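You operate a simulated robot arm through the tools that you are given. There is no shell and no other tool. Be economical: measure what you need, move in short steps, check, and stop when the job is done.

You are at the controls of a simulated robot arm. One attempt, no reset.

JOB
Unload both boards from the upper tray: the sound one to GOOD, the spoilt one to REJECT.
Fine: a spoilt board shows pale blisters or is scorched dark; tray in, guard down and latched at the end.

The check looks at the end state, three seconds after you hand in, the way a careful person would. Anything else that was tipped, shoved, dropped, spilled or broken makes it a failure.

ROBOT AND FRAMES
A 6-joint arm with a two-finger parallel gripper on a trunk, on a base that drives. Base frame: it is fixed to the floor where the robot stands at the start and does not move with it; the origin is under the middle of the robot, x ahead of it, y to its left, z up. Units: mm, degrees, N and s.
With the tool pointing down near the work surface it reaches from about 300 to 800 mm from the robot's upright axis, wherever it stands. Its first joint turns from -166.0 to 166.0 degrees. Places, roughly: board [1000, 1000, 500]; desk clear button [2100, -800, 1300]; desk close button [1700, -100, 1000]; desk heat knob [1700, -100, 1200]; desk lamps button [2000, -500, 1000]; desk mode knob [2100, -700, 1200]; desk open button [1900, -300, 1000]; desk power knob [2100, -800, 1200]; desk pressure knob [1800, -300, 1200]; desk pump switch [2100, -700, 1000]; desk reset button [1900, -400, 1000]; desk start button [1800, -200, 1000]; desk stop button [2100, -800, 1000]; desk time knob [2000, -500, 1200]; desk zero button [1800, -200, 1300]; green tray on the red bench [900, 1300, 800]. Payload 3.91 kg.
The tool frame sits at the grasp point between the pads (the TCP): z along the fingers, y along the line on which they close. The tips reach 30 mm beyond it. Largest opening 110 mm; finger width 20, thickness 10; the body of the gripper, 48 by 112 mm, starts 55 mm behind the TCP.
Orientation is told as [roll, pitch, yaw] about the base's x, y, z axes, in that order, counted from this pose: with the fingers straight down and closing along the base's y, the tool's x points along the base's -x, its y along +y and its z along -z.

CONTROLS
- The arm moves only by the tool jog_arm. Its argument "series" is a list of rows, each a list of 6 numbers: the shift along the tool's x, y, z in units of 40 mm (1.0 is 40 mm), then the turn, a rotation vector about the tool's x, y, z in units of 5 degrees (1.0 is 5 degrees). In form: [[tx, ty, tz, wx, wy, wz], ...]. A call has 1 to 12 rows; each row shifts and turns the commanded pose from where the row before left it, along the tool's axes as they then stand. "gripper" is the opening in per cent of the stroke, from 0 (shut) to 100 (fully open), set as the call begins (left out, the last holds). A call with a number of a shift or a turn outside -1 to 1 is refused whole. A row lasts 0.2 s, in which the tool goes at most 50 mm and 8.6 degrees; a call with a longer step from one row to the next is refused whole, and so is a gripper value outside its range. A pose out of reach is approached as far as the arm can. The call stops where the force on the tool passes 60 N (or 10 N more than at its start, if that is more) or the arm is blocked; 0.2 s more then pass. Each finger travels about 45 mm/s and halts on what it meets, pressing with about 21 N; the grip force reading is that of the motor and also rises with nothing between the fingers. The clock runs only during rows and for 0.2 s after the last one: add rows that do not move to give the fingers time. It gives the time, the measured TCP pose, the force on the tool (base axes), the opening and the grip force at its end, in the units of the frame above (readings bear some noise), with the torque about the TCP (base axes, N m) and any sound that the robot's microphone picked up.
- Cameras (640 x 400 px; columns grow to the right, rows downward): "scene" is now at [9.7, 130.8, 1415.5]; the picture's right is [-0.27, -0.96, 0.00], its down [-0.09, 0.03, -1.00] and it looks along [0.96, -0.27, -0.10] (base axes); focal length 284 px, centre (320, 200). "wrist" rides on the gripper at [77, 7, -114] in the tool frame; the picture's right is [-0.09, 1.00, 0.00], its down [-0.80, -0.07, -0.59] and it looks along [-0.59, -0.05, 0.80] (tool axes); focal length 270 px, centre (320, 200). There is no depth. A picture from a camera that has moved, and an enlarged one, comes with that camera's place and axes in the base frame and with its lens.
- snapshot(camera): a new picture of that camera. No time passes.
- raise_lower(by): slides the trunk up (or, below 0, down) by that many mm; the arm and the scene camera ride with it, the base frame stays. It gives what a move gives, with no picture.
- steer(legs): drives the robot by 1 to 6 legs, each [ahead, turn to the left] in mm and degrees, along the robot's own axes; the way and the turn of a leg run together, so that a leg with both is an arc; at most 1500 mm and 180 degrees a leg. The arm and the cameras ride along, it lands a little off, and it stops where it bumps. It gives what a move gives.
- head_to(pan, tilt): turns the head with the scene camera to pan (to the left, within 155 degrees either way) and tilt (down, from -29 to 69), counted from straight ahead of the robot. It gives what a move gives.
- zoom(camera, box): a new picture of the part [left, top, right, bottom] of that camera's present view, enlarged. No time passes.
- sign_off(): hands the job in; it is judged then, once.

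Go step by step. Nothing tells you exact positions but the pictures and the camera data: compare them with the known pose of the tool, close in by small moves and look again before you grip or let go. The budget is 120 turns and 98 pictures, counting those below and the enlarged ones. Unless the task says otherwise, let go and move clear before handing in, and close with one line.

The tools are called after "Call:" as name(argument=value, ...) on one line, values as JSON. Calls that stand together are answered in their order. jog_arm: Moves the arm, as the interface text tells. Its arguments: {"type":"object","properties":{"series":{"type":"array","items":{"type":"array","items":{"type":"number"}}},"gripper":{"type":"number"}},"required":["series"]} The other tools are called the same way: raise_lower (by) slides the trunk up or down; steer (legs) drives the base; head_to (pan, tilt) turns the head that bears the scene camera; snapshot (camera) takes a picture; zoom (camera, box) takes an enlarged picture of a part of a camera's view; sign_off () hands the job in.

At the start:

```text
t: 0.0
ee_pos: [415.1, -94.4, 1264.7]
orientation: [0.0, 0.0, -0.5]
ft_force: [-0.6, 0.6, -0.6]
wrist_torque: [0.01, 0.01, 0.0]
opening: 110.1
finger_force: 0.1
trunk travel left (down, up): [-315.0, 295.0]
robot x, y, heading: [-2.4, 8.3, -0.2]
head pan, tilt: [-15.7, 5.6]
```

scene: 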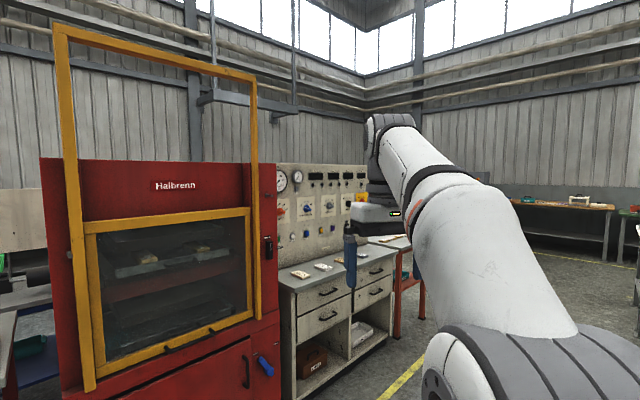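
wrist: 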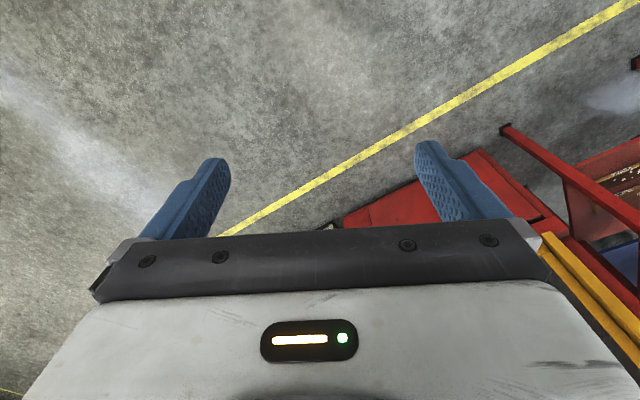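

I see a red machine with a yellow sliding guard ahead-left and a control desk to its right. I'll look around and enlarge the details first.

Call:
zoom(camera="scene", box=[40, 150, 290, 400])

Call:
zoom(camera="scene", box=[260, 150, 420, 270])

Call:
head_to(pan=45, tilt=20)

```text
1.60 times, centred on (165, 275) of scene
camera zoom: at [9.7, 130.8, 1415.5], right [-0.27, -0.96, 0.0], down [-0.09, 0.03, -1.0], along [0.96, -0.27, -0.1], focal length 455 px, centre (568, 80)
```

zoom: 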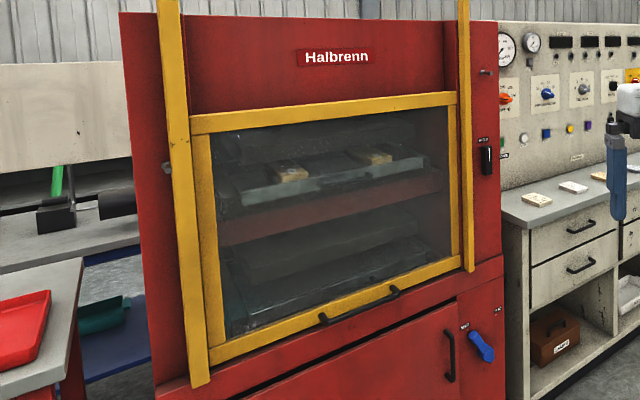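

```text
3.33 times, centred on (340, 210) of scene
camera zoom: at [9.7, 130.8, 1415.5], right [-0.27, -0.96, 0.0], down [-0.09, 0.03, -1.0], along [0.96, -0.27, -0.1], focal length 947 px, centre (253, 167)
```

zoom: 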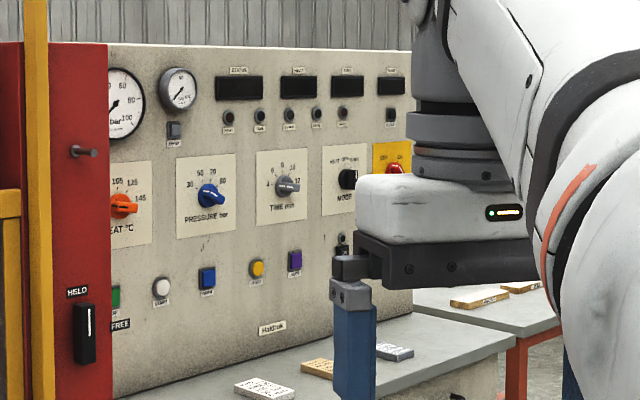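

```text
t: 1.3
ee_pos: [415.5, -95.3, 1263.5]
orientation: [-0.1, 0.0, -0.6]
ft_force: [-0.9, -0.3, 0.3]
wrist_torque: [0.02, 0.02, 0.01]
opening: 109.8
finger_force: 0.1
trunk travel left (down, up): [-315.0, 295.0]
robot x, y, heading: [-2.8, 7.0, -0.1]
head pan, tilt: [45.0, 20.0]
```

The machine has a lever marked HELD/FREE on its right post, a blue handle below, and boards on the upper tray behind glass. I'll look left for the trays.

Call:
snapshot(camera="scene")

Call:
head_to(pan=-80, tilt=15)

Call:
snapshot(camera="scene")

Call:
head_to(pan=110, tilt=20)

Call:
snapshot(camera="scene")

```text
93 pictures are left
camera scene: at [-13.0, 221.5, 1392.2], right [0.71, -0.71, 0.0], down [-0.24, -0.24, -0.94], along [0.67, 0.66, -0.34], focal length 284 px, centre (320, 200)
```

scene: 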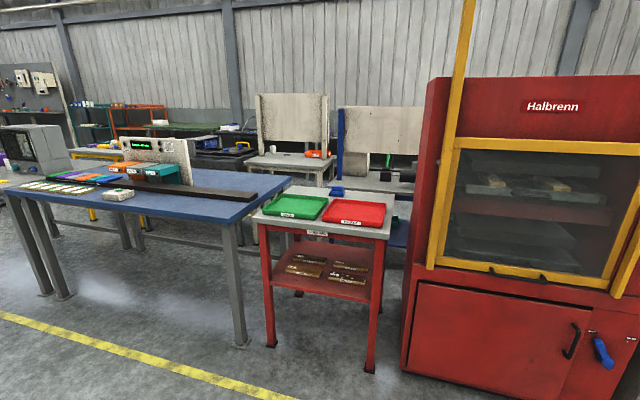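

```text
t: 3.4
ee_pos: [414.8, -94.5, 1264.6]
orientation: [-0.1, -0.1, -0.7]
ft_force: [-0.3, 0.3, 0.0]
wrist_torque: [0.04, -0.03, 0.02]
opening: 110.1
finger_force: 0.2
trunk travel left (down, up): [-315.0, 295.0]
robot x, y, heading: [-2.9, 8.3, -0.1]
head pan, tilt: [-80.0, 15.0]
```

```text
92 pictures are left
camera scene: at [-62.6, 63.7, 1400.4], right [-0.98, -0.17, 0.0], down [-0.05, 0.25, -0.97], along [0.17, -0.95, -0.26], focal length 284 px, centre (320, 200)
```

scene: 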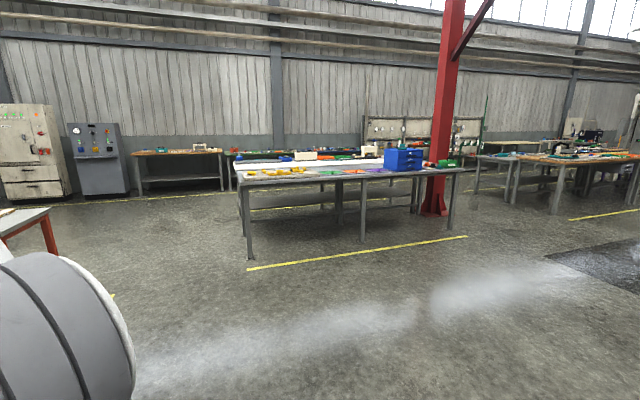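

```text
t: 6.2
ee_pos: [415.1, -94.7, 1263.3]
orientation: [-0.1, 0.0, -0.6]
ft_force: [-0.4, -0.1, -0.1]
wrist_torque: [0.0, 0.03, -0.01]
opening: 110.0
finger_force: 0.1
trunk travel left (down, up): [-315.0, 295.0]
robot x, y, heading: [-2.5, 7.5, -0.1]
head pan, tilt: [110.0, 20.0]
```

```text
91 pictures are left
camera scene: at [-110.7, 243.2, 1392.2], right [0.94, 0.34, 0.0], down [0.12, -0.32, -0.94], along [-0.32, 0.88, -0.34], focal length 284 px, centre (320, 200)
```

scene: 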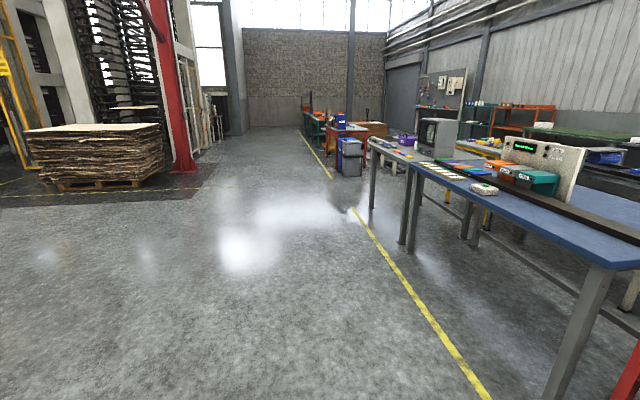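

The red bench with a green and a red tray is to the left of the press. I'll read the labels and study the press.

Call:
head_to(pan=35, tilt=25)

Call:
zoom(camera="scene", box=[150, 120, 410, 380])

Call:
head_to(pan=-5, tilt=15)

Call:
snapshot(camera="scene")

Call:
zoom(camera="scene", box=[220, 120, 380, 280])

```text
t: 7.6
ee_pos: [414.9, -94.9, 1263.3]
orientation: [0.0, -0.1, -0.7]
ft_force: [1.0, 0.1, -0.5]
wrist_torque: [0.03, -0.03, -0.01]
opening: 110.0
finger_force: 0.0
trunk travel left (down, up): [-315.0, 295.0]
robot x, y, heading: [-3.7, 3.8, 0.2]
head pan, tilt: [35.0, 25.0]
```

```text
1.54 times, centred on (280, 250) of scene
camera zoom: at [-3.5, 208.6, 1384.1], right [0.57, -0.82, 0.0], down [-0.35, -0.24, -0.91], along [0.74, 0.52, -0.42], focal length 437 px, centre (382, 123)
```

zoom: 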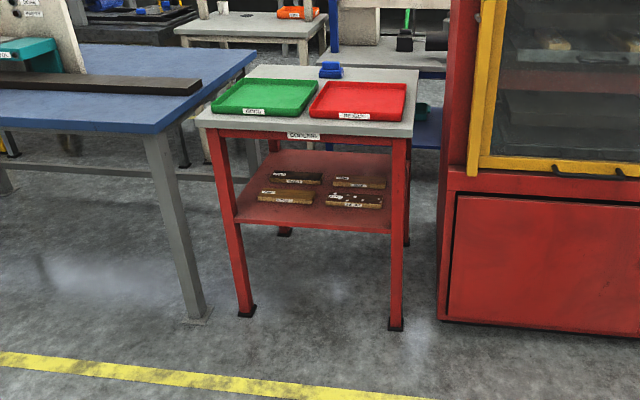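

```text
t: 8.7
ee_pos: [413.9, -94.8, 1264.6]
orientation: [0.0, 0.0, -0.7]
ft_force: [-0.6, -0.3, 0.7]
wrist_torque: [0.02, 0.0, 0.0]
opening: 110.1
finger_force: 0.0
trunk travel left (down, up): [-315.0, 295.0]
robot x, y, heading: [-4.1, 5.5, -0.1]
head pan, tilt: [-5.0, 15.0]
```

```text
89 pictures are left
camera scene: at [14.2, 147.6, 1400.3], right [-0.09, -1.0, 0.0], down [-0.26, 0.02, -0.97], along [0.96, -0.08, -0.26], focal length 284 px, centre (320, 200)
```

scene: 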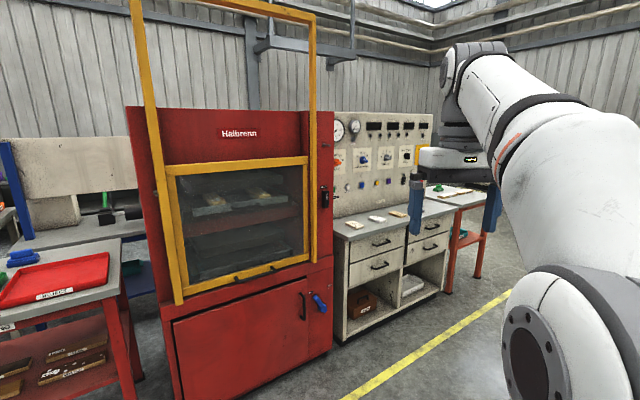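

```text
2.50 times, centred on (300, 200) of scene
camera zoom: at [14.2, 147.6, 1400.3], right [-0.09, -1.0, 0.0], down [-0.26, 0.02, -0.97], along [0.96, -0.08, -0.26], focal length 710 px, centre (370, 200)
```

zoom: 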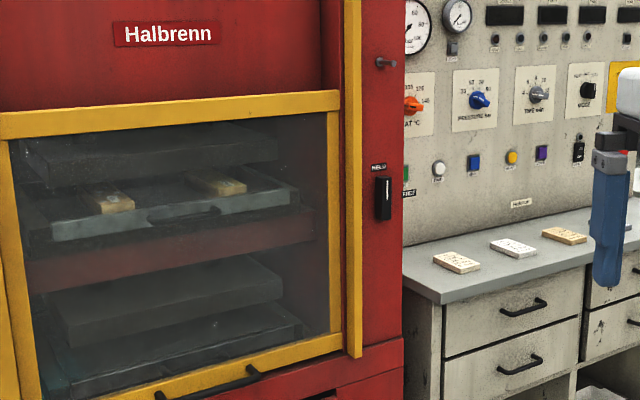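

The press front looks about 800 mm wide, centred near (1220, 290), facing back toward (-0.86,-0.5). I'll drive a bit nearer, turn square to it and look closely.

Call:
steer(legs=[[350, 0], [0, 30]])

Call:
head_to(pan=5, tilt=25)

Call:
snapshot(camera="scene")

Call:
head_to(pan=-50, tilt=10)

Call:
snapshot(camera="scene")

```text
t: 12.4
ee_pos: [754.1, 129.7, 1263.5]
orientation: [0.0, 0.0, 29.6]
ft_force: [0.6, -0.7, -0.3]
wrist_torque: [0.0, 0.02, -0.05]
opening: 109.9
finger_force: 0.0
trunk travel left (down, up): [-315.0, 295.0]
robot x, y, heading: [348.7, 4.1, 29.7]
head pan, tilt: [-5.0, 15.0]
```

```text
t: 13.1
ee_pos: [753.8, 130.3, 1263.8]
orientation: [-0.1, 0.0, 29.5]
ft_force: [-0.1, -0.2, 0.2]
wrist_torque: [0.01, -0.04, -0.02]
opening: 110.1
finger_force: 0.0
trunk travel left (down, up): [-315.0, 295.0]
robot x, y, heading: [346.8, 1.5, 29.8]
head pan, tilt: [5.0, 25.0]
```

```text
87 pictures are left
camera scene: at [280.9, 145.6, 1384.2], right [0.57, -0.82, 0.0], down [-0.35, -0.24, -0.91], along [0.75, 0.52, -0.42], focal length 284 px, centre (320, 200)
```

scene: 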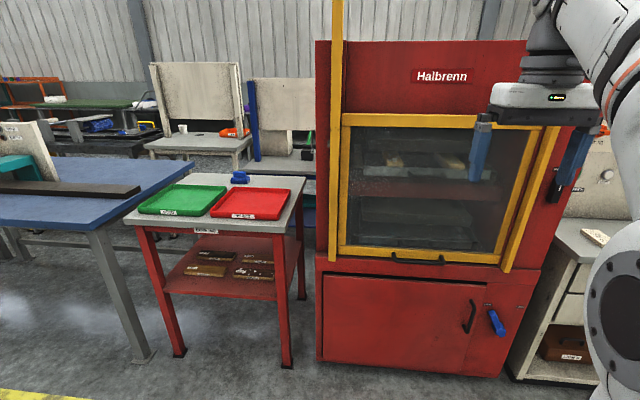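

```text
t: 14.4
ee_pos: [754.0, 130.0, 1263.0]
orientation: [0.0, 0.0, 29.6]
ft_force: [0.0, 0.2, -0.4]
wrist_torque: [-0.01, 0.01, 0.0]
opening: 109.9
finger_force: 0.0
trunk travel left (down, up): [-315.0, 295.0]
robot x, y, heading: [343.3, 2.4, 29.8]
head pan, tilt: [-50.0, 10.0]
```

```text
86 pictures are left
camera scene: at [292.3, 60.9, 1408.5], right [-0.35, -0.94, 0.0], down [-0.16, 0.06, -0.98], along [0.92, -0.34, -0.17], focal length 284 px, centre (320, 200)
```

scene: 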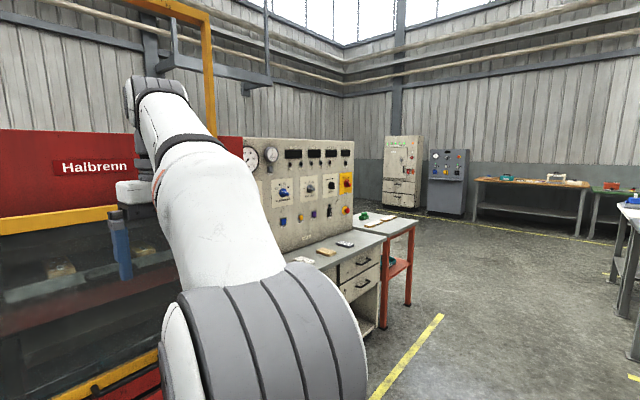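

The press is nearly square to me now. Enlarging the lever, tray and desk.

Call:
zoom(camera="scene", box=[230, 130, 370, 260])

Call:
head_to(pan=-5, tilt=25)

Call:
zoom(camera="scene", box=[420, 120, 600, 350])

Call:
zoom(camera="scene", box=[250, 100, 420, 206])

```text
3.08 times, centred on (300, 195) of scene
camera zoom: at [292.3, 60.9, 1408.5], right [-0.35, -0.94, 0.0], down [-0.16, 0.06, -0.98], along [0.92, -0.34, -0.17], focal length 874 px, centre (382, 215)
```

zoom: 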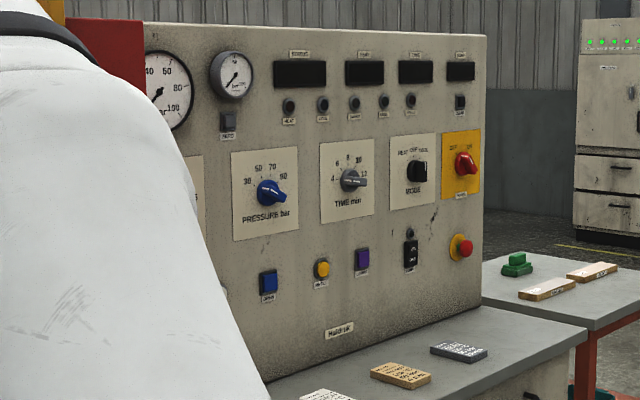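

```text
t: 15.5
ee_pos: [754.4, 131.1, 1262.6]
orientation: [-0.1, 0.0, 29.6]
ft_force: [0.1, -0.6, -0.6]
wrist_torque: [-0.01, -0.03, -0.01]
opening: 110.0
finger_force: 0.1
trunk travel left (down, up): [-315.0, 295.0]
robot x, y, heading: [347.5, 4.6, 29.6]
head pan, tilt: [-5.0, 25.0]
```

```text
1.74 times, centred on (510, 235) of scene
camera zoom: at [288.9, 131.5, 1384.1], right [0.42, -0.91, 0.0], down [-0.38, -0.18, -0.91], along [0.82, 0.38, -0.42], focal length 494 px, centre (-10, 139)
```

zoom: 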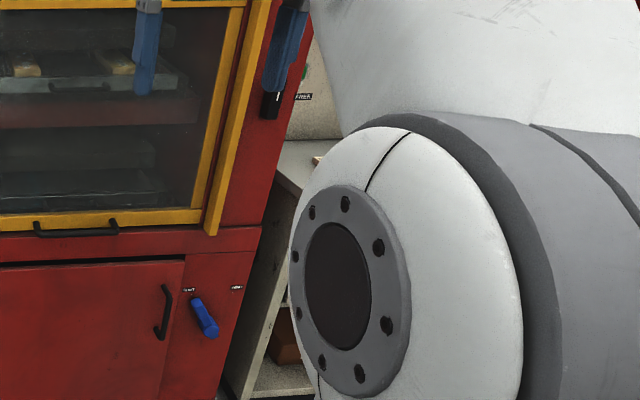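

```text
3.76 times, centred on (335, 153) of scene
camera zoom: at [288.9, 131.5, 1384.1], right [0.42, -0.91, 0.0], down [-0.38, -0.18, -0.91], along [0.82, 0.38, -0.42], focal length 1070 px, centre (264, 377)
```

zoom: 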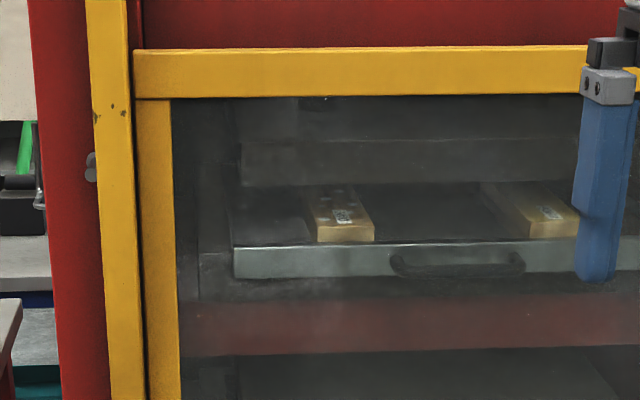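

Two boards lie on the upper tray, which has a bow handle. I'll drive to the right to see the lever, blue handle and desk without the arm in the way.

Call:
steer(legs=[[0, -85], [560, 0], [0, 35]])

Call:
head_to(pan=50, tilt=18)

Call:
snapshot(camera="scene")

Call:
zoom(camera="scene", box=[240, 100, 400, 200])

```text
t: 24.0
ee_pos: [1034.5, -669.9, 1263.9]
orientation: [0.0, 0.1, -18.7]
ft_force: [-0.5, 0.0, -0.3]
wrist_torque: [0.02, 0.0, 0.0]
opening: 110.3
finger_force: 0.0
trunk travel left (down, up): [-315.0, 295.0]
robot x, y, heading: [661.8, -461.3, -18.9]
head pan, tilt: [-5.0, 25.0]
```

```text
t: 25.2
ee_pos: [1034.9, -670.2, 1263.1]
orientation: [0.0, 0.0, -18.7]
ft_force: [0.0, 0.1, 0.7]
wrist_torque: [-0.01, 0.0, -0.01]
opening: 110.1
finger_force: 0.1
trunk travel left (down, up): [-315.0, 295.0]
robot x, y, heading: [666.5, -461.6, -18.8]
head pan, tilt: [50.0, 18.0]
```

```text
82 pictures are left
camera scene: at [719.9, -246.9, 1395.5], right [0.52, -0.86, 0.0], down [-0.26, -0.16, -0.95], along [0.81, 0.49, -0.31], focal length 284 px, centre (320, 200)
```

scene: 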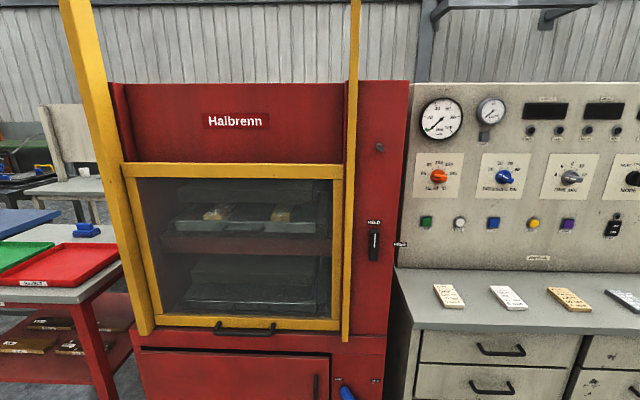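

```text
4.00 times, centred on (320, 150) of scene
camera zoom: at [719.9, -246.9, 1395.5], right [0.52, -0.86, 0.0], down [-0.26, -0.16, -0.95], along [0.81, 0.49, -0.31], focal length 1137 px, centre (320, 400)
```

zoom: 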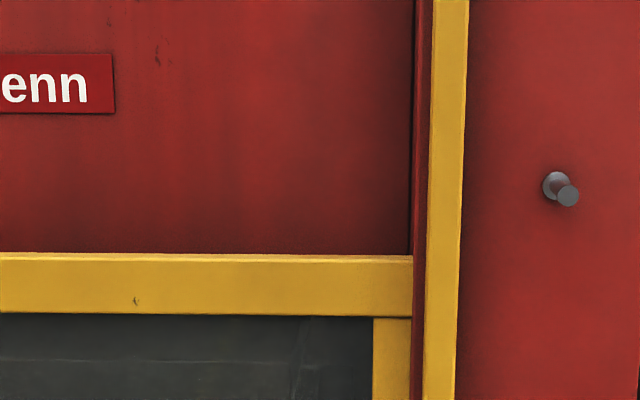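

Clear view now, square to the press. Enlarging the lever, gauges, cards and boards.

Call:
zoom(camera="scene", box=[340, 200, 440, 270])

Call:
zoom(camera="scene", box=[410, 80, 640, 224])

Call:
zoom(camera="scene", box=[420, 270, 640, 330])

Call:
zoom(camera="scene", box=[150, 180, 350, 330])

Call:
head_to(pan=50, tilt=45)

Call:
snapshot(camera="scene")

```text
5.71 times, centred on (390, 235) of scene
camera zoom: at [719.9, -246.9, 1395.5], right [0.52, -0.86, 0.0], down [-0.26, -0.16, -0.95], along [0.81, 0.49, -0.31], focal length 1624 px, centre (-80, 0)
```

zoom: 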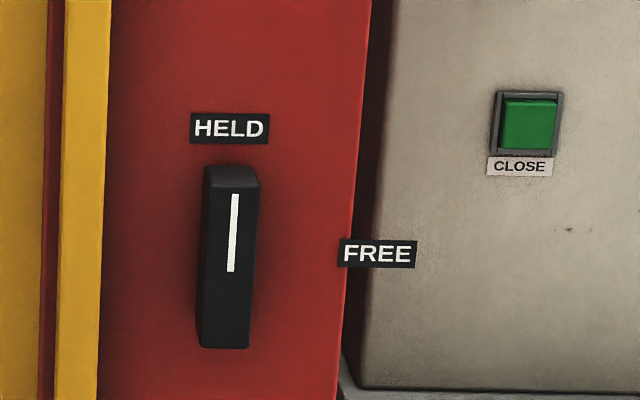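

```text
2.78 times, centred on (525, 152) of scene
camera zoom: at [719.9, -246.9, 1395.5], right [0.52, -0.86, 0.0], down [-0.26, -0.16, -0.95], along [0.81, 0.49, -0.31], focal length 789 px, centre (-249, 333)
```

zoom: 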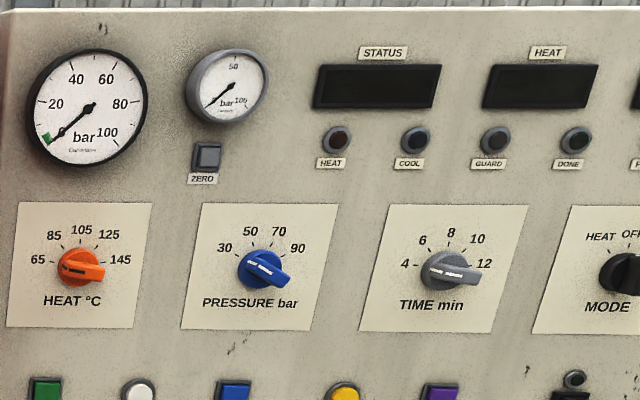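

```text
2.91 times, centred on (530, 300) of scene
camera zoom: at [719.9, -246.9, 1395.5], right [0.52, -0.86, 0.0], down [-0.26, -0.16, -0.95], along [0.81, 0.49, -0.31], focal length 827 px, centre (-291, -91)
```

zoom: 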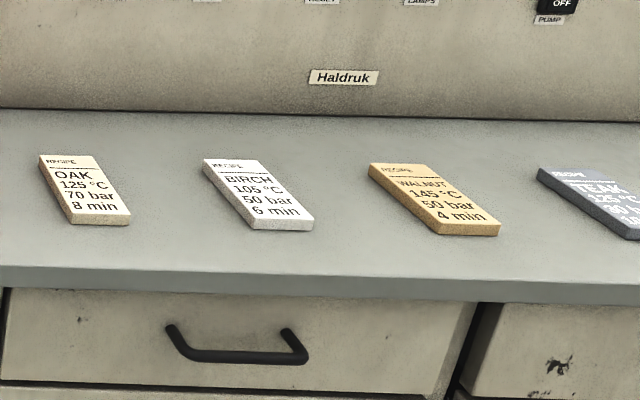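

```text
2.67 times, centred on (250, 255) of scene
camera zoom: at [719.9, -246.9, 1395.5], right [0.52, -0.86, 0.0], down [-0.26, -0.16, -0.95], along [0.81, 0.49, -0.31], focal length 758 px, centre (507, 53)
```

zoom: 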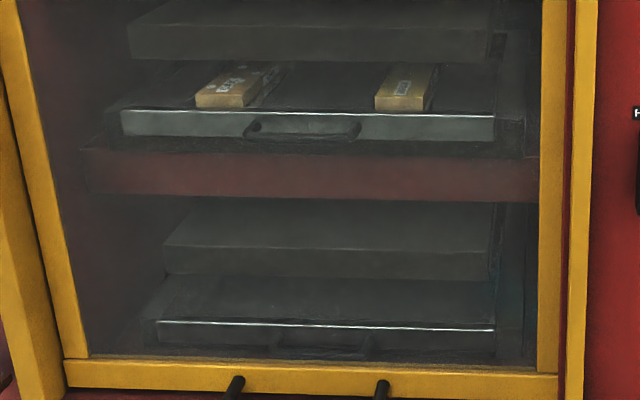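

```text
t: 26.1
ee_pos: [1034.4, -669.4, 1264.0]
orientation: [0.0, 0.0, -18.7]
ft_force: [-1.0, 0.1, 0.1]
wrist_torque: [-0.03, 0.0, -0.01]
opening: 110.0
finger_force: 0.0
trunk travel left (down, up): [-315.0, 295.0]
robot x, y, heading: [663.5, -462.0, -19.1]
head pan, tilt: [50.0, 45.0]
```

```text
76 pictures are left
camera scene: at [709.6, -253.0, 1353.6], right [0.52, -0.86, 0.0], down [-0.61, -0.36, -0.71], along [0.61, 0.37, -0.71], focal length 284 px, centre (320, 200)
```

scene: 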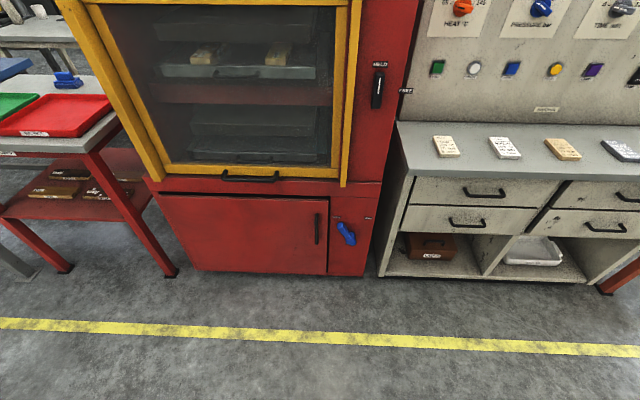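

Power is off, the lever reads HELD with FREE a quarter turn clockwise. Checking the blue handle's labels.

Call:
zoom(camera="scene", box=[290, 190, 400, 280])

Call:
zoom(camera="scene", box=[0, 80, 140, 220])

Call:
head_to(pan=50, tilt=-25)

Call:
snapshot(camera="scene")

```text
4.44 times, centred on (345, 235) of scene
camera zoom: at [709.6, -253.0, 1353.6], right [0.52, -0.86, 0.0], down [-0.61, -0.36, -0.71], along [0.61, 0.37, -0.71], focal length 1263 px, centre (209, 44)
```

zoom: 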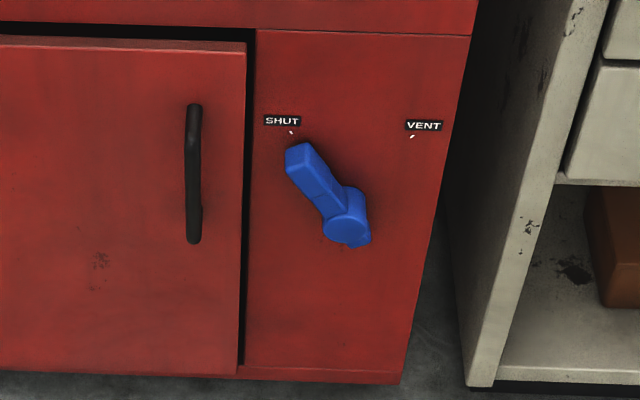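

```text
2.86 times, centred on (70, 150) of scene
camera zoom: at [709.6, -253.0, 1353.6], right [0.52, -0.86, 0.0], down [-0.61, -0.36, -0.71], along [0.61, 0.37, -0.71], focal length 812 px, centre (1034, 343)
```

zoom: 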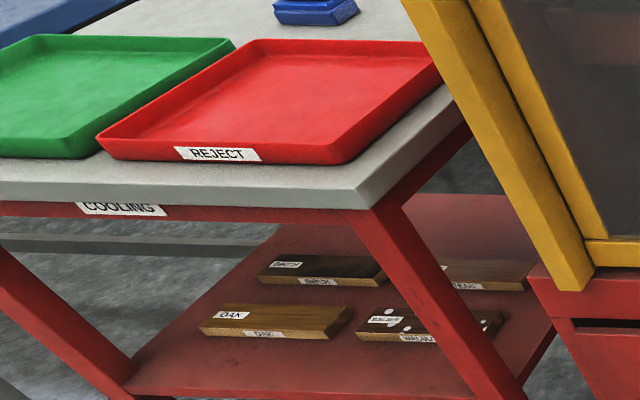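

```text
t: 27.6
ee_pos: [1033.6, -670.0, 1264.0]
orientation: [0.0, 0.0, -18.7]
ft_force: [0.3, 0.7, -0.4]
wrist_torque: [0.03, -0.03, 0.0]
opening: 110.0
finger_force: 0.1
trunk travel left (down, up): [-315.0, 295.0]
robot x, y, heading: [663.9, -460.3, -19.1]
head pan, tilt: [50.0, -25.0]
```

```text
73 pictures are left
camera scene: at [700.8, -258.4, 1460.1], right [0.52, -0.86, 0.0], down [0.36, 0.22, -0.91], along [0.78, 0.47, 0.42], focal length 284 px, centre (320, 200)
```

scene: 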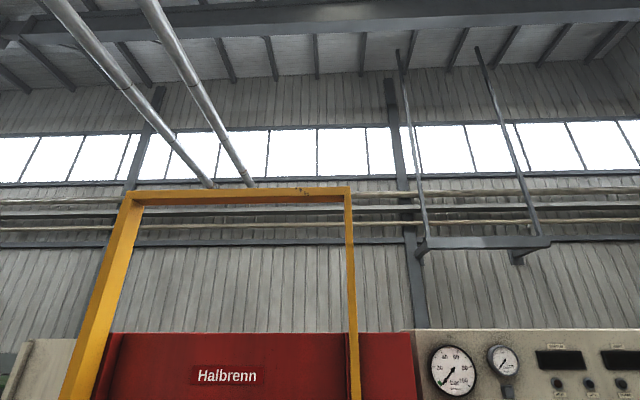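

VENT handle isn't relevant. Plan: turn lever to FREE, lift the guard by its handle, pull the tray, move boards. I'll park square to the press between lever and handle.

Call:
steer(legs=[[0, 75.5], [319, 0], [0, -25.5]])

Call:
head_to(pan=0, tilt=25)

Call:
snapshot(camera="scene")

```text
t: 34.2
ee_pos: [1242.3, -41.4, 1263.7]
orientation: [-0.1, 0.0, 31.3]
ft_force: [-0.4, 1.0, -0.6]
wrist_torque: [-0.01, 0.0, 0.02]
opening: 109.8
finger_force: 0.1
trunk travel left (down, up): [-315.0, 295.0]
robot x, y, heading: [842.4, -186.2, 31.7]
head pan, tilt: [50.0, -25.0]
```

```text
t: 35.4
ee_pos: [1241.6, -42.2, 1263.8]
orientation: [0.0, 0.0, 31.2]
ft_force: [0.2, 0.4, -0.1]
wrist_torque: [-0.01, -0.01, 0.02]
opening: 110.0
finger_force: 0.2
trunk travel left (down, up): [-315.0, 295.0]
robot x, y, heading: [844.6, -187.7, 31.6]
head pan, tilt: [0.0, 25.0]
```

```text
72 pictures are left
camera scene: at [776.3, -54.2, 1384.2], right [0.52, -0.85, 0.0], down [-0.36, -0.22, -0.91], along [0.77, 0.48, -0.42], focal length 284 px, centre (320, 200)
```

scene: 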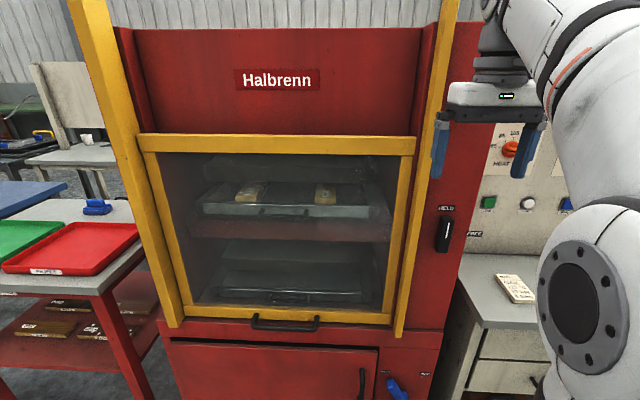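

The lever centre triangulates to about (1443, 1, 1012). I'll rotate the tool horizontal, pointing at the press, before approaching.

Call:
jog_arm(series=[[0, 0, 0, 0, -1, 0], [0, 0, 0, 0, -1, 0], [0, 0, 0, 0, -1, 0], [0, 0, 0, 0, -1, 0], [0, 0, 0, 0, -1, 0], [0, 0, 0, 0, -1, 0], [0, 0, 0, 0, -1, 0], [0, 0, 0, 0, -1, 0], [0, 0, 0, 0, -1, 0]])

Call:
jog_arm(series=[[0, 0, 0, 0, -1, 0], [0, 0, 0, 0, -1, 0], [0, 0, 0, 0, -1, 0], [0, 0, 0, 0, -1, 0], [0, 0, 0, 0, -1, 0], [0, 0, 0, 0, -1, 0], [0, 0, 0, 0, -1, 0], [0, 0, 0, 0, -1, 0], [0, 0, 0, 0, -1, 0]], gripper=50)

Call:
snapshot(camera="wrist")

```text
t: 37.4
ee_pos: [1242.4, -41.0, 1264.6]
orientation: [0.0, -45.1, 31.3]
ft_force: [0.1, 0.5, 0.1]
wrist_torque: [0.01, -0.04, 0.0]
opening: 109.7
finger_force: 0.1
trunk travel left (down, up): [-315.0, 295.0]
robot x, y, heading: [841.0, -187.9, 31.5]
head pan, tilt: [0.0, 25.0]
```

```text
t: 39.6
ee_pos: [1280.3, -27.7, 1217.9]
orientation: [28.1, -83.2, 5.1]
ft_force: [0.9, 1.0, -0.9]
wrist_torque: [-0.01, -0.02, -0.01]
opening: 55.1
finger_force: 0.1
trunk travel left (down, up): [-315.0, 295.0]
robot x, y, heading: [838.8, -187.1, 31.4]
head pan, tilt: [0.0, 25.0]
stopped in row 9: the arm was blocked; the commanded pose is now the measured one
```

```text
71 pictures are left
camera wrist: at [1172.3, -84.5, 1151.5], right [-0.53, 0.84, 0.14], down [-0.36, -0.37, 0.85], along [0.77, 0.4, 0.5], focal length 270 px, centre (320, 200)
```

wrist: 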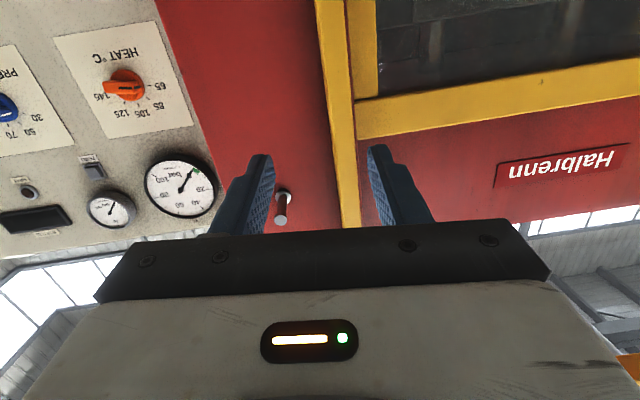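

The wrist folds too close to the body there, so I'll back off 150 mm, level the tool with a small correction, and lower the trunk to lever height.

Call:
steer(legs=[[-150, 0]])

Call:
jog_arm(series=[[0, 0, 1, 0, 0, 0], [0, 0, 1, 0, 0, 0], [0, 0, 1, 0.15, -0.63, -0.31], [0, 0, 0, 0.14, -0.63, -0.31]])

Call:
raise_lower(by=-200)

Call:
snapshot(camera="wrist")

Call:
snapshot(camera="scene")

```text
t: 41.0
ee_pos: [1151.4, -106.2, 1219.0]
orientation: [28.0, -83.2, 5.0]
ft_force: [-0.8, 0.1, -0.7]
wrist_torque: [-0.01, -0.01, 0.01]
opening: 54.8
finger_force: 0.0
trunk travel left (down, up): [-315.0, 295.0]
robot x, y, heading: [717.1, -266.8, 31.6]
head pan, tilt: [0.0, 25.0]
```

```text
t: 42.0
ee_pos: [1251.3, -41.7, 1203.9]
orientation: [172.3, -89.8, -140.7]
ft_force: [0.4, 0.0, -0.1]
wrist_torque: [0.0, 0.0, 0.01]
opening: 54.9
finger_force: 0.0
trunk travel left (down, up): [-315.0, 295.0]
robot x, y, heading: [712.2, -270.2, 31.7]
head pan, tilt: [0.0, 25.0]
```

```text
t: 44.2
ee_pos: [1250.4, -41.2, 1004.2]
orientation: [174.6, -89.8, -143.1]
ft_force: [-0.2, -0.6, -0.7]
wrist_torque: [-0.01, 0.01, 0.02]
opening: 55.1
finger_force: 0.0
trunk travel left (down, up): [-115.0, 495.0]
robot x, y, heading: [712.9, -265.9, 31.5]
head pan, tilt: [0.0, 25.0]
```

```text
70 pictures are left
camera wrist: at [1150.2, -95.3, 925.9], right [-0.52, 0.85, 0.09], down [-0.47, -0.37, 0.8], along [0.71, 0.37, 0.6], focal length 270 px, centre (320, 200)
```

wrist: 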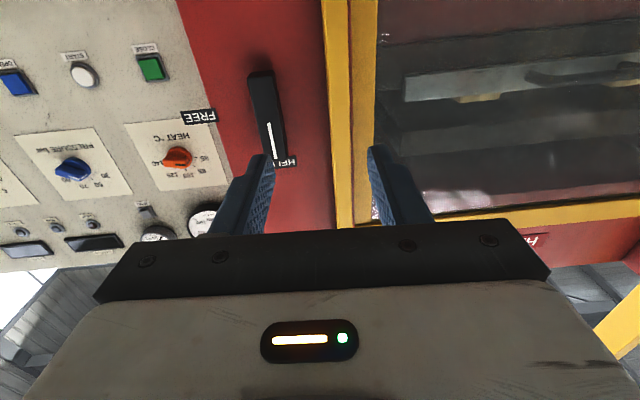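

```text
69 pictures are left
camera scene: at [647.8, -133.4, 1184.2], right [0.52, -0.85, 0.0], down [-0.36, -0.22, -0.91], along [0.77, 0.47, -0.42], focal length 284 px, centre (320, 200)
```

scene: 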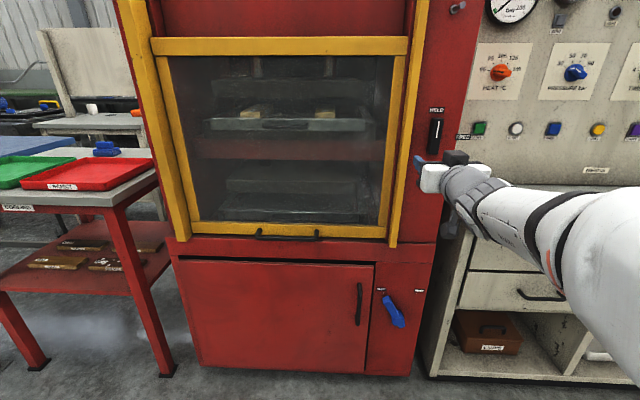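

The tool is level and lever agrees at about (1443, 1, 1022). Sidestep 64 mm right, 18 mm up, and approach to a standoff.

Call:
jog_arm(series=[[-0.2, -0.8, 0, 0, 0, 0], [-0.25, -0.8, 0, 0, 0, 0], [0, 0, 0.9, 0, 0, 0], [0, 0, 0.9, 0, 0, 0], [0, 0, 0.9, 0, 0, 0]])

Call:
snapshot(camera="wrist")

Call:
zoom(camera="scene", box=[380, 80, 500, 200])

```text
t: 45.4
ee_pos: [1377.2, -38.8, 1024.9]
orientation: [177.3, -89.7, -145.7]
ft_force: [-0.6, -0.6, -0.2]
wrist_torque: [-0.01, 0.01, 0.02]
opening: 54.7
finger_force: 0.1
trunk travel left (down, up): [-115.0, 495.0]
robot x, y, heading: [712.9, -268.6, 31.6]
head pan, tilt: [0.0, 25.0]
```

```text
68 pictures are left
camera wrist: at [1276.4, -91.8, 945.8], right [-0.52, 0.85, 0.09], down [-0.47, -0.37, 0.8], along [0.71, 0.37, 0.6], focal length 270 px, centre (320, 200)
```

wrist: 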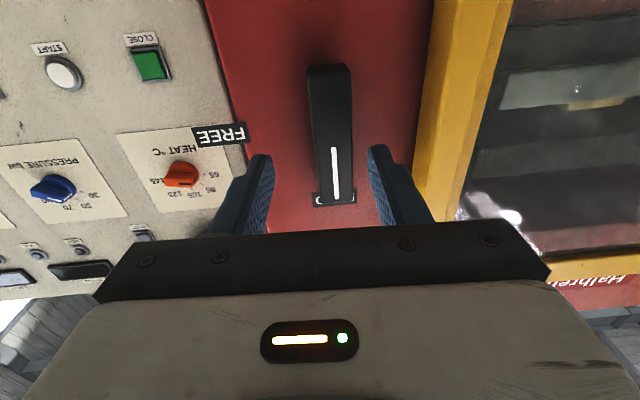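

```text
3.33 times, centred on (440, 140) of scene
camera zoom: at [647.5, -133.5, 1184.1], right [0.52, -0.85, 0.0], down [-0.36, -0.22, -0.91], along [0.77, 0.47, -0.42], focal length 947 px, centre (-80, 400)
```

zoom: 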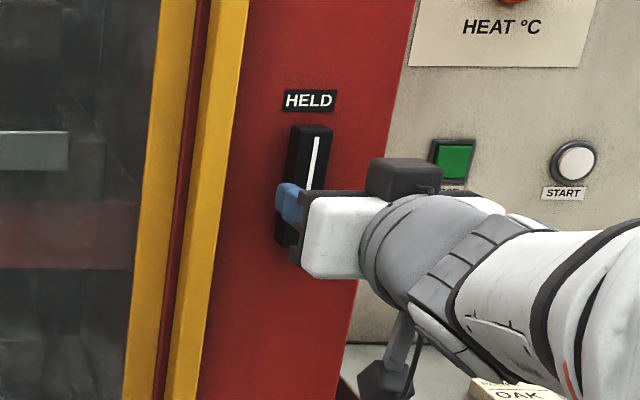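

Lever is about 8 mm left of the tool axis. I'll shift, advance 60 mm, and check before closing.

Call:
jog_arm(series=[[0, 0.2, 0, 0, 0, 0], [0, 0, 0.5, 0, 0, 0], [0, 0, 0.5, 0, 0, 0], [0, 0, 0.5, 0, 0, 0]])

Call:
snapshot(camera="wrist")

```text
t: 46.4
ee_pos: [1410.0, -10.8, 1024.3]
orientation: [50.1, -89.8, -19.2]
ft_force: [-50.0, -19.4, -5.1]
wrist_torque: [0.08, 0.07, -1.56]
opening: 50.4
finger_force: 0.0
trunk travel left (down, up): [-115.0, 495.0]
robot x, y, heading: [711.9, -264.0, 31.5]
head pan, tilt: [0.0, 25.0]
stopped in row 4: the force on the tool passed its limit at 99 N (the readings are from after the stop); the commanded pose is now the measured one
```

```text
66 pictures are left
camera wrist: at [1309.2, -63.5, 946.6], right [-0.51, 0.85, 0.09], down [-0.47, -0.37, 0.8], along [0.72, 0.37, 0.59], focal length 270 px, centre (320, 200)
```

wrist: 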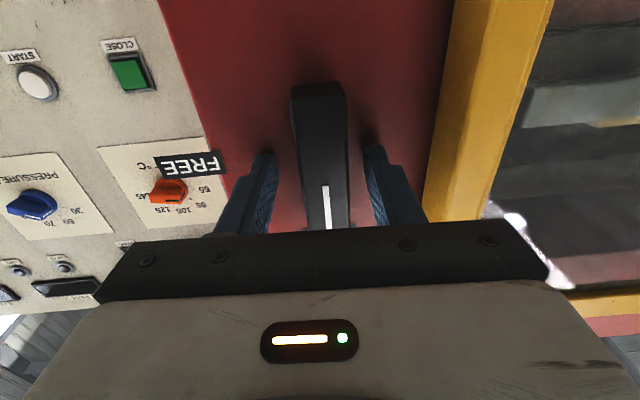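

The tips touched the panel (n≈1230), so the lever is well between the pads. Back off 6 mm, centre height, and close.

Call:
jog_arm(series=[[0, 0, -0.2, 0, 0, 0], [0.15, 0, 0, 0, 0, 0]])

Call:
jog_arm(series=[[0, 0, 0, 0, 0, 0], [0, 0, 0, 0, 0, 0], [0, 0, 0, 0, 0, 0], [0, 0, 0, 0, 0, 0]], gripper=0)

Call:
snapshot(camera="wrist")

```text
t: 47.0
ee_pos: [1409.2, -13.2, 1013.8]
orientation: [20.2, -89.6, 10.9]
ft_force: [0.0, 0.0, 0.1]
wrist_torque: [0.02, -0.03, 0.0]
opening: 55.1
finger_force: 0.1
trunk travel left (down, up): [-115.0, 495.0]
robot x, y, heading: [714.9, -266.9, 31.6]
head pan, tilt: [0.0, 25.0]
```

```text
t: 48.0
ee_pos: [1407.7, -9.0, 1013.7]
orientation: [9.0, -89.5, 22.3]
ft_force: [-11.5, 13.9, -5.9]
wrist_torque: [0.29, -0.81, -0.45]
opening: 26.0
finger_force: 44.9
trunk travel left (down, up): [-115.0, 495.0]
robot x, y, heading: [716.4, -269.1, 31.8]
head pan, tilt: [0.0, 25.0]
```

```text
65 pictures are left
camera wrist: at [1305.3, -63.7, 935.8], right [-0.52, 0.85, 0.09], down [-0.47, -0.37, 0.81], along [0.72, 0.37, 0.59], focal length 270 px, centre (320, 200)
```

wrist: 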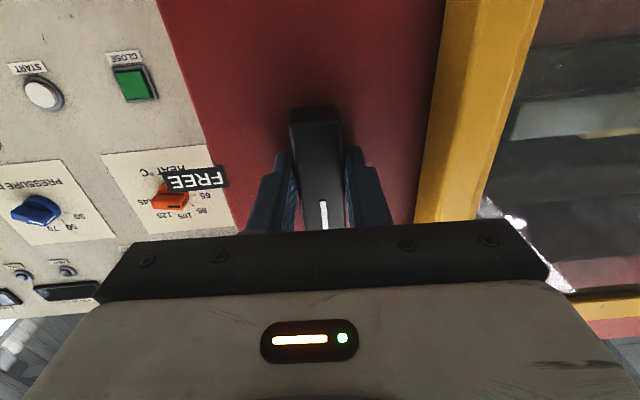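

Lever is gripped at 26 mm. Turning clockwise in parts, watching forces.

Call:
jog_arm(series=[[0, 0, 0, 0, 0, 1], [0, 0, 0, 0, 0, 1], [0, 0, 0, 0, 0, 1], [0, 0, 0, 0, 0, 1], [0, 0, 0, 0, 0, 1], [0, 0, 0, 0, 0, 1]])

Call:
zoom(camera="scene", box=[380, 80, 500, 200])

```text
t: 49.4
ee_pos: [1406.8, -7.8, 1015.1]
orientation: [89.2, -59.9, -58.0]
ft_force: [-37.1, 20.5, -13.5]
wrist_torque: [-0.29, 0.29, -0.43]
opening: 25.7
finger_force: 44.7
trunk travel left (down, up): [-115.0, 495.0]
robot x, y, heading: [712.1, -267.5, 31.5]
head pan, tilt: [0.0, 25.0]
```

```text
3.33 times, centred on (440, 140) of scene
camera zoom: at [644.7, -130.8, 1183.6], right [0.52, -0.85, 0.0], down [-0.36, -0.22, -0.91], along [0.77, 0.47, -0.42], focal length 947 px, centre (-80, 400)
```

zoom: 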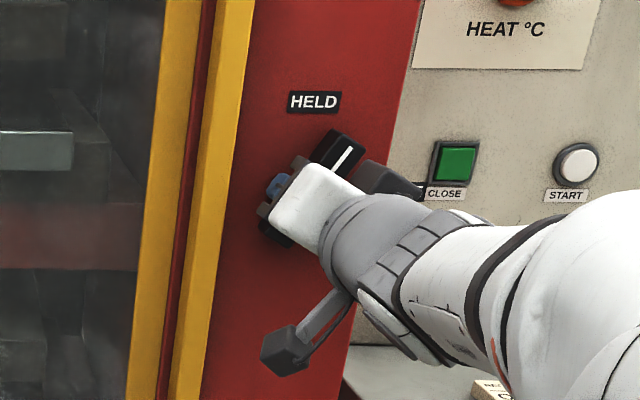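

The lever follows. Relieve the side load slightly and continue to 90°.

Call:
jog_arm(series=[[0.04, 0.07, -0.04, 0, 0, 0], [0, 0, 0, 0, 0, 1], [0, 0, 0, 0, 0, 1], [0, 0, 0, 0, 0, 1], [0, 0, 0, 0, 0, 1], [0, 0, 0, 0, 0, 1], [0, 0, 0, 0, 0, 1]])

Call:
jog_arm(series=[[0, 0, 0, 0, 0, 1], [0, 0, 0, 0, 0, 1], [0, 0, 0, 0, 0, 1], [0, 0, 0, 0, 0, 1], [0, 0, 0, 0, 0, 1], [0, 0, 0, 0, 0, 1]])

Call:
zoom(camera="scene", box=[380, 80, 500, 200])

```text
t: 51.0
ee_pos: [1406.2, -5.9, 1016.7]
orientation: [89.9, -29.8, -58.6]
ft_force: [11.8, 34.3, 31.1]
wrist_torque: [-0.32, 0.24, -0.83]
opening: 25.5
finger_force: 45.5
trunk travel left (down, up): [-115.0, 495.0]
robot x, y, heading: [715.8, -269.2, 31.9]
head pan, tilt: [0.0, 25.0]
```

```text
t: 52.4
ee_pos: [1406.3, -6.4, 1020.0]
orientation: [90.2, 0.0, -58.6]
ft_force: [13.8, 34.9, 40.6]
wrist_torque: [-0.5, 0.51, 0.36]
opening: 25.2
finger_force: 45.2
trunk travel left (down, up): [-115.0, 495.0]
robot x, y, heading: [711.9, -265.9, 31.5]
head pan, tilt: [0.0, 25.0]
```

```text
3.33 times, centred on (440, 140) of scene
camera zoom: at [645.8, -130.8, 1183.8], right [0.52, -0.85, 0.0], down [-0.36, -0.22, -0.91], along [0.77, 0.47, -0.42], focal length 947 px, centre (-80, 400)
```

zoom: 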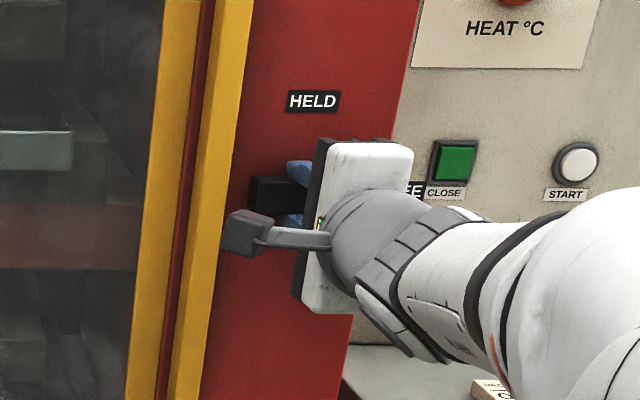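

Lever is at FREE. Release gently and back out.

Call:
jog_arm(series=[[0, 0, 0, 0, 0, 0], [0, 0, 0, 0, 0, 0], [0, 0, -0.8, 0, 0, 0], [0, 0, -0.8, 0, 0, 0], [0, 0, -1, 0, 0, 0], [0, 0, -1, 0, 0, 0]], gripper=60)

Call:
snapshot(camera="wrist")

Call:
snapshot(camera="scene")

```text
t: 53.8
ee_pos: [1282.4, -85.0, 1014.5]
orientation: [89.5, 0.2, -59.0]
ft_force: [-0.1, 0.3, 0.4]
wrist_torque: [0.02, -0.01, -0.02]
opening: 66.1
finger_force: 0.1
trunk travel left (down, up): [-115.0, 495.0]
robot x, y, heading: [714.9, -269.5, 31.6]
head pan, tilt: [0.0, 25.0]
```

```text
62 pictures are left
camera wrist: at [1143.8, -78.8, 1021.4], right [0.05, -0.07, 1.0], down [-0.1, -0.99, -0.07], along [0.99, -0.09, -0.06], focal length 270 px, centre (320, 200)
```

wrist: 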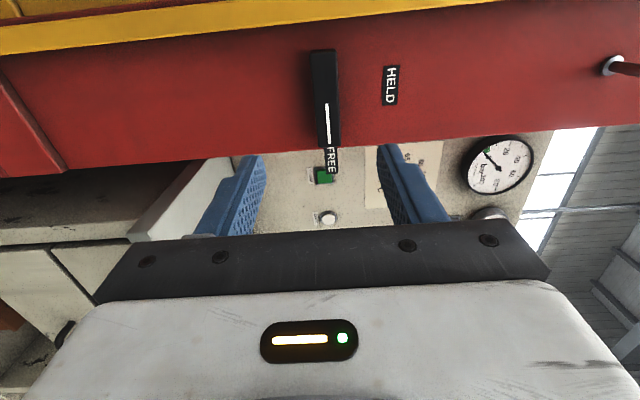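

```text
61 pictures are left
camera scene: at [648.1, -133.2, 1184.1], right [0.52, -0.85, 0.0], down [-0.36, -0.22, -0.91], along [0.77, 0.47, -0.42], focal length 284 px, centre (320, 200)
```

scene: 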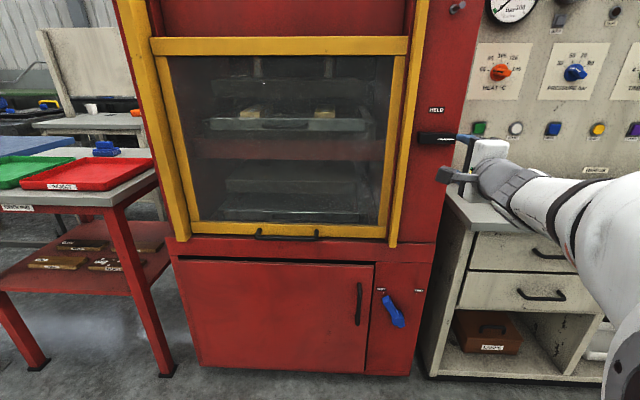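

The lever stays at FREE. Handle triangulates to n≈1204, r≈350, z≈733; the gripper already closes vertically. Move down-left to stand in front of it.

Call:
raise_lower(by=-100)

Call:
jog_arm(series=[[0.97, -0.45, 0, 0, 0, 0], [0.97, -0.45, 0, 0, 0, 0], [0.97, -0.45, 0, 0, 0, 0], [0.97, -0.45, 0, 0, 0, 0], [0.97, -0.45, 0, 0, 0, 0], [0.97, -0.45, 0, 0, 0, 0], [0.97, -0.45, 0, 0, 0, 0], [0.97, -0.45, 0, 0, 0, 0], [0.97, -0.45, 0, 0, 0, 0], [0.97, -0.45, 0, 0, 0, 0]])

Call:
snapshot(camera="wrist")

Call:
snapshot(camera="scene")

```text
t: 55.1
ee_pos: [1282.6, -85.5, 914.2]
orientation: [89.5, 0.2, -58.9]
ft_force: [0.3, -0.7, 0.3]
wrist_torque: [0.01, 0.03, 0.0]
opening: 65.7
finger_force: 0.0
trunk travel left (down, up): [-15.0, 595.0]
robot x, y, heading: [712.2, -266.9, 31.3]
head pan, tilt: [0.0, 25.0]
```

```text
t: 57.3
ee_pos: [1201.8, -14.0, 809.7]
orientation: [89.4, 0.3, -57.7]
ft_force: [-0.2, 0.0, 0.4]
wrist_torque: [0.0, -0.01, 0.04]
opening: 66.0
finger_force: 0.1
out of reach, approached as far as the arm can: row 3, 4, 5, 6, 7, 8, 9, 10
trunk travel left (down, up): [-15.0, 595.0]
robot x, y, heading: [710.9, -265.8, 31.5]
head pan, tilt: [0.0, 25.0]
```

```text
60 pictures are left
camera wrist: at [1064.0, -10.3, 815.8], right [0.06, -0.07, 1.0], down [-0.08, -0.99, -0.07], along [1.0, -0.07, -0.06], focal length 270 px, centre (320, 200)
```

wrist: 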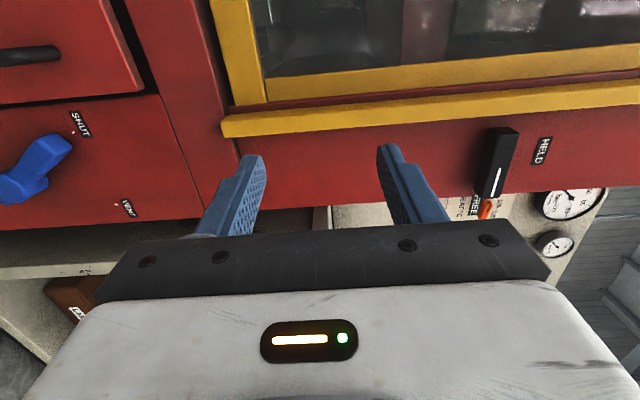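

```text
59 pictures are left
camera scene: at [647.5, -133.5, 1084.1], right [0.52, -0.85, 0.0], down [-0.36, -0.22, -0.91], along [0.77, 0.47, -0.42], focal length 284 px, centre (320, 200)
```

scene: 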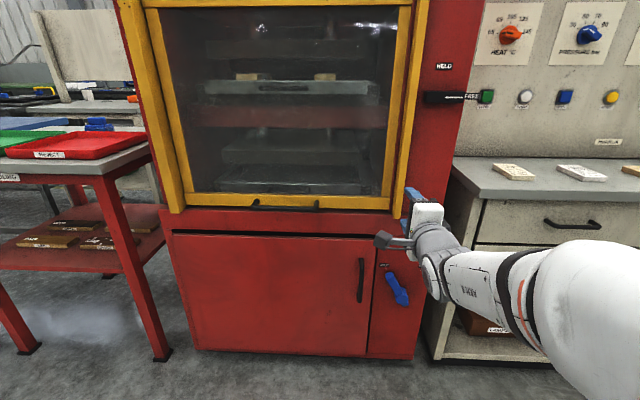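

The arm can't reach that far left in this posture; better to shift the base. First undo the sideways command, keeping the height.

Call:
jog_arm(series=[[-0.97, 0, 0, 0, 0, 0], [-0.97, 0, 0, 0, 0, 0], [-0.97, 0, 0, 0, 0, 0], [-0.97, 0, 0, 0, 0, 0], [-0.97, 0, 0, 0, 0, 0], [-0.97, 0, 0, 0, 0, 0], [-0.97, 0, 0, 0, 0, 0], [-0.97, 0, 0, 0, 0, 0], [-0.97, 0, 0, 0, 0, 0]])

```text
t: 59.3
ee_pos: [1380.3, -315.5, 809.4]
orientation: [89.5, 0.2, -59.0]
ft_force: [0.2, -0.1, 0.6]
wrist_torque: [0.0, 0.0, 0.0]
opening: 66.1
finger_force: 0.0
trunk travel left (down, up): [-15.0, 595.0]
robot x, y, heading: [714.8, -267.3, 31.9]
head pan, tilt: [0.0, 25.0]
```

Commanded pose clamps at the limit. I'll bring the arm back to a comfortable lateral offset and lower it to handle height.

Call:
jog_arm(series=[[0.9, -0.3, 0, 0, 0, 0], [0.9, -0.3, 0, 0, 0, 0], [0.9, -0.3, 0, 0, 0, 0], [0.9, -0.3, 0, 0, 0, 0], [0.9, -0.3, 0, 0, 0, 0], [0.9, -0.2, 0, 0, 0, 0], [0.9, 0, 0, 0, 0, 0]])

```text
t: 60.9
ee_pos: [1252.3, -98.3, 742.1]
orientation: [89.5, 0.2, -58.9]
ft_force: [-0.2, 0.0, 0.2]
wrist_torque: [0.01, 0.0, 0.03]
opening: 65.7
finger_force: 0.0
trunk travel left (down, up): [-15.0, 595.0]
robot x, y, heading: [714.8, -270.1, 31.5]
head pan, tilt: [0.0, 25.0]
```

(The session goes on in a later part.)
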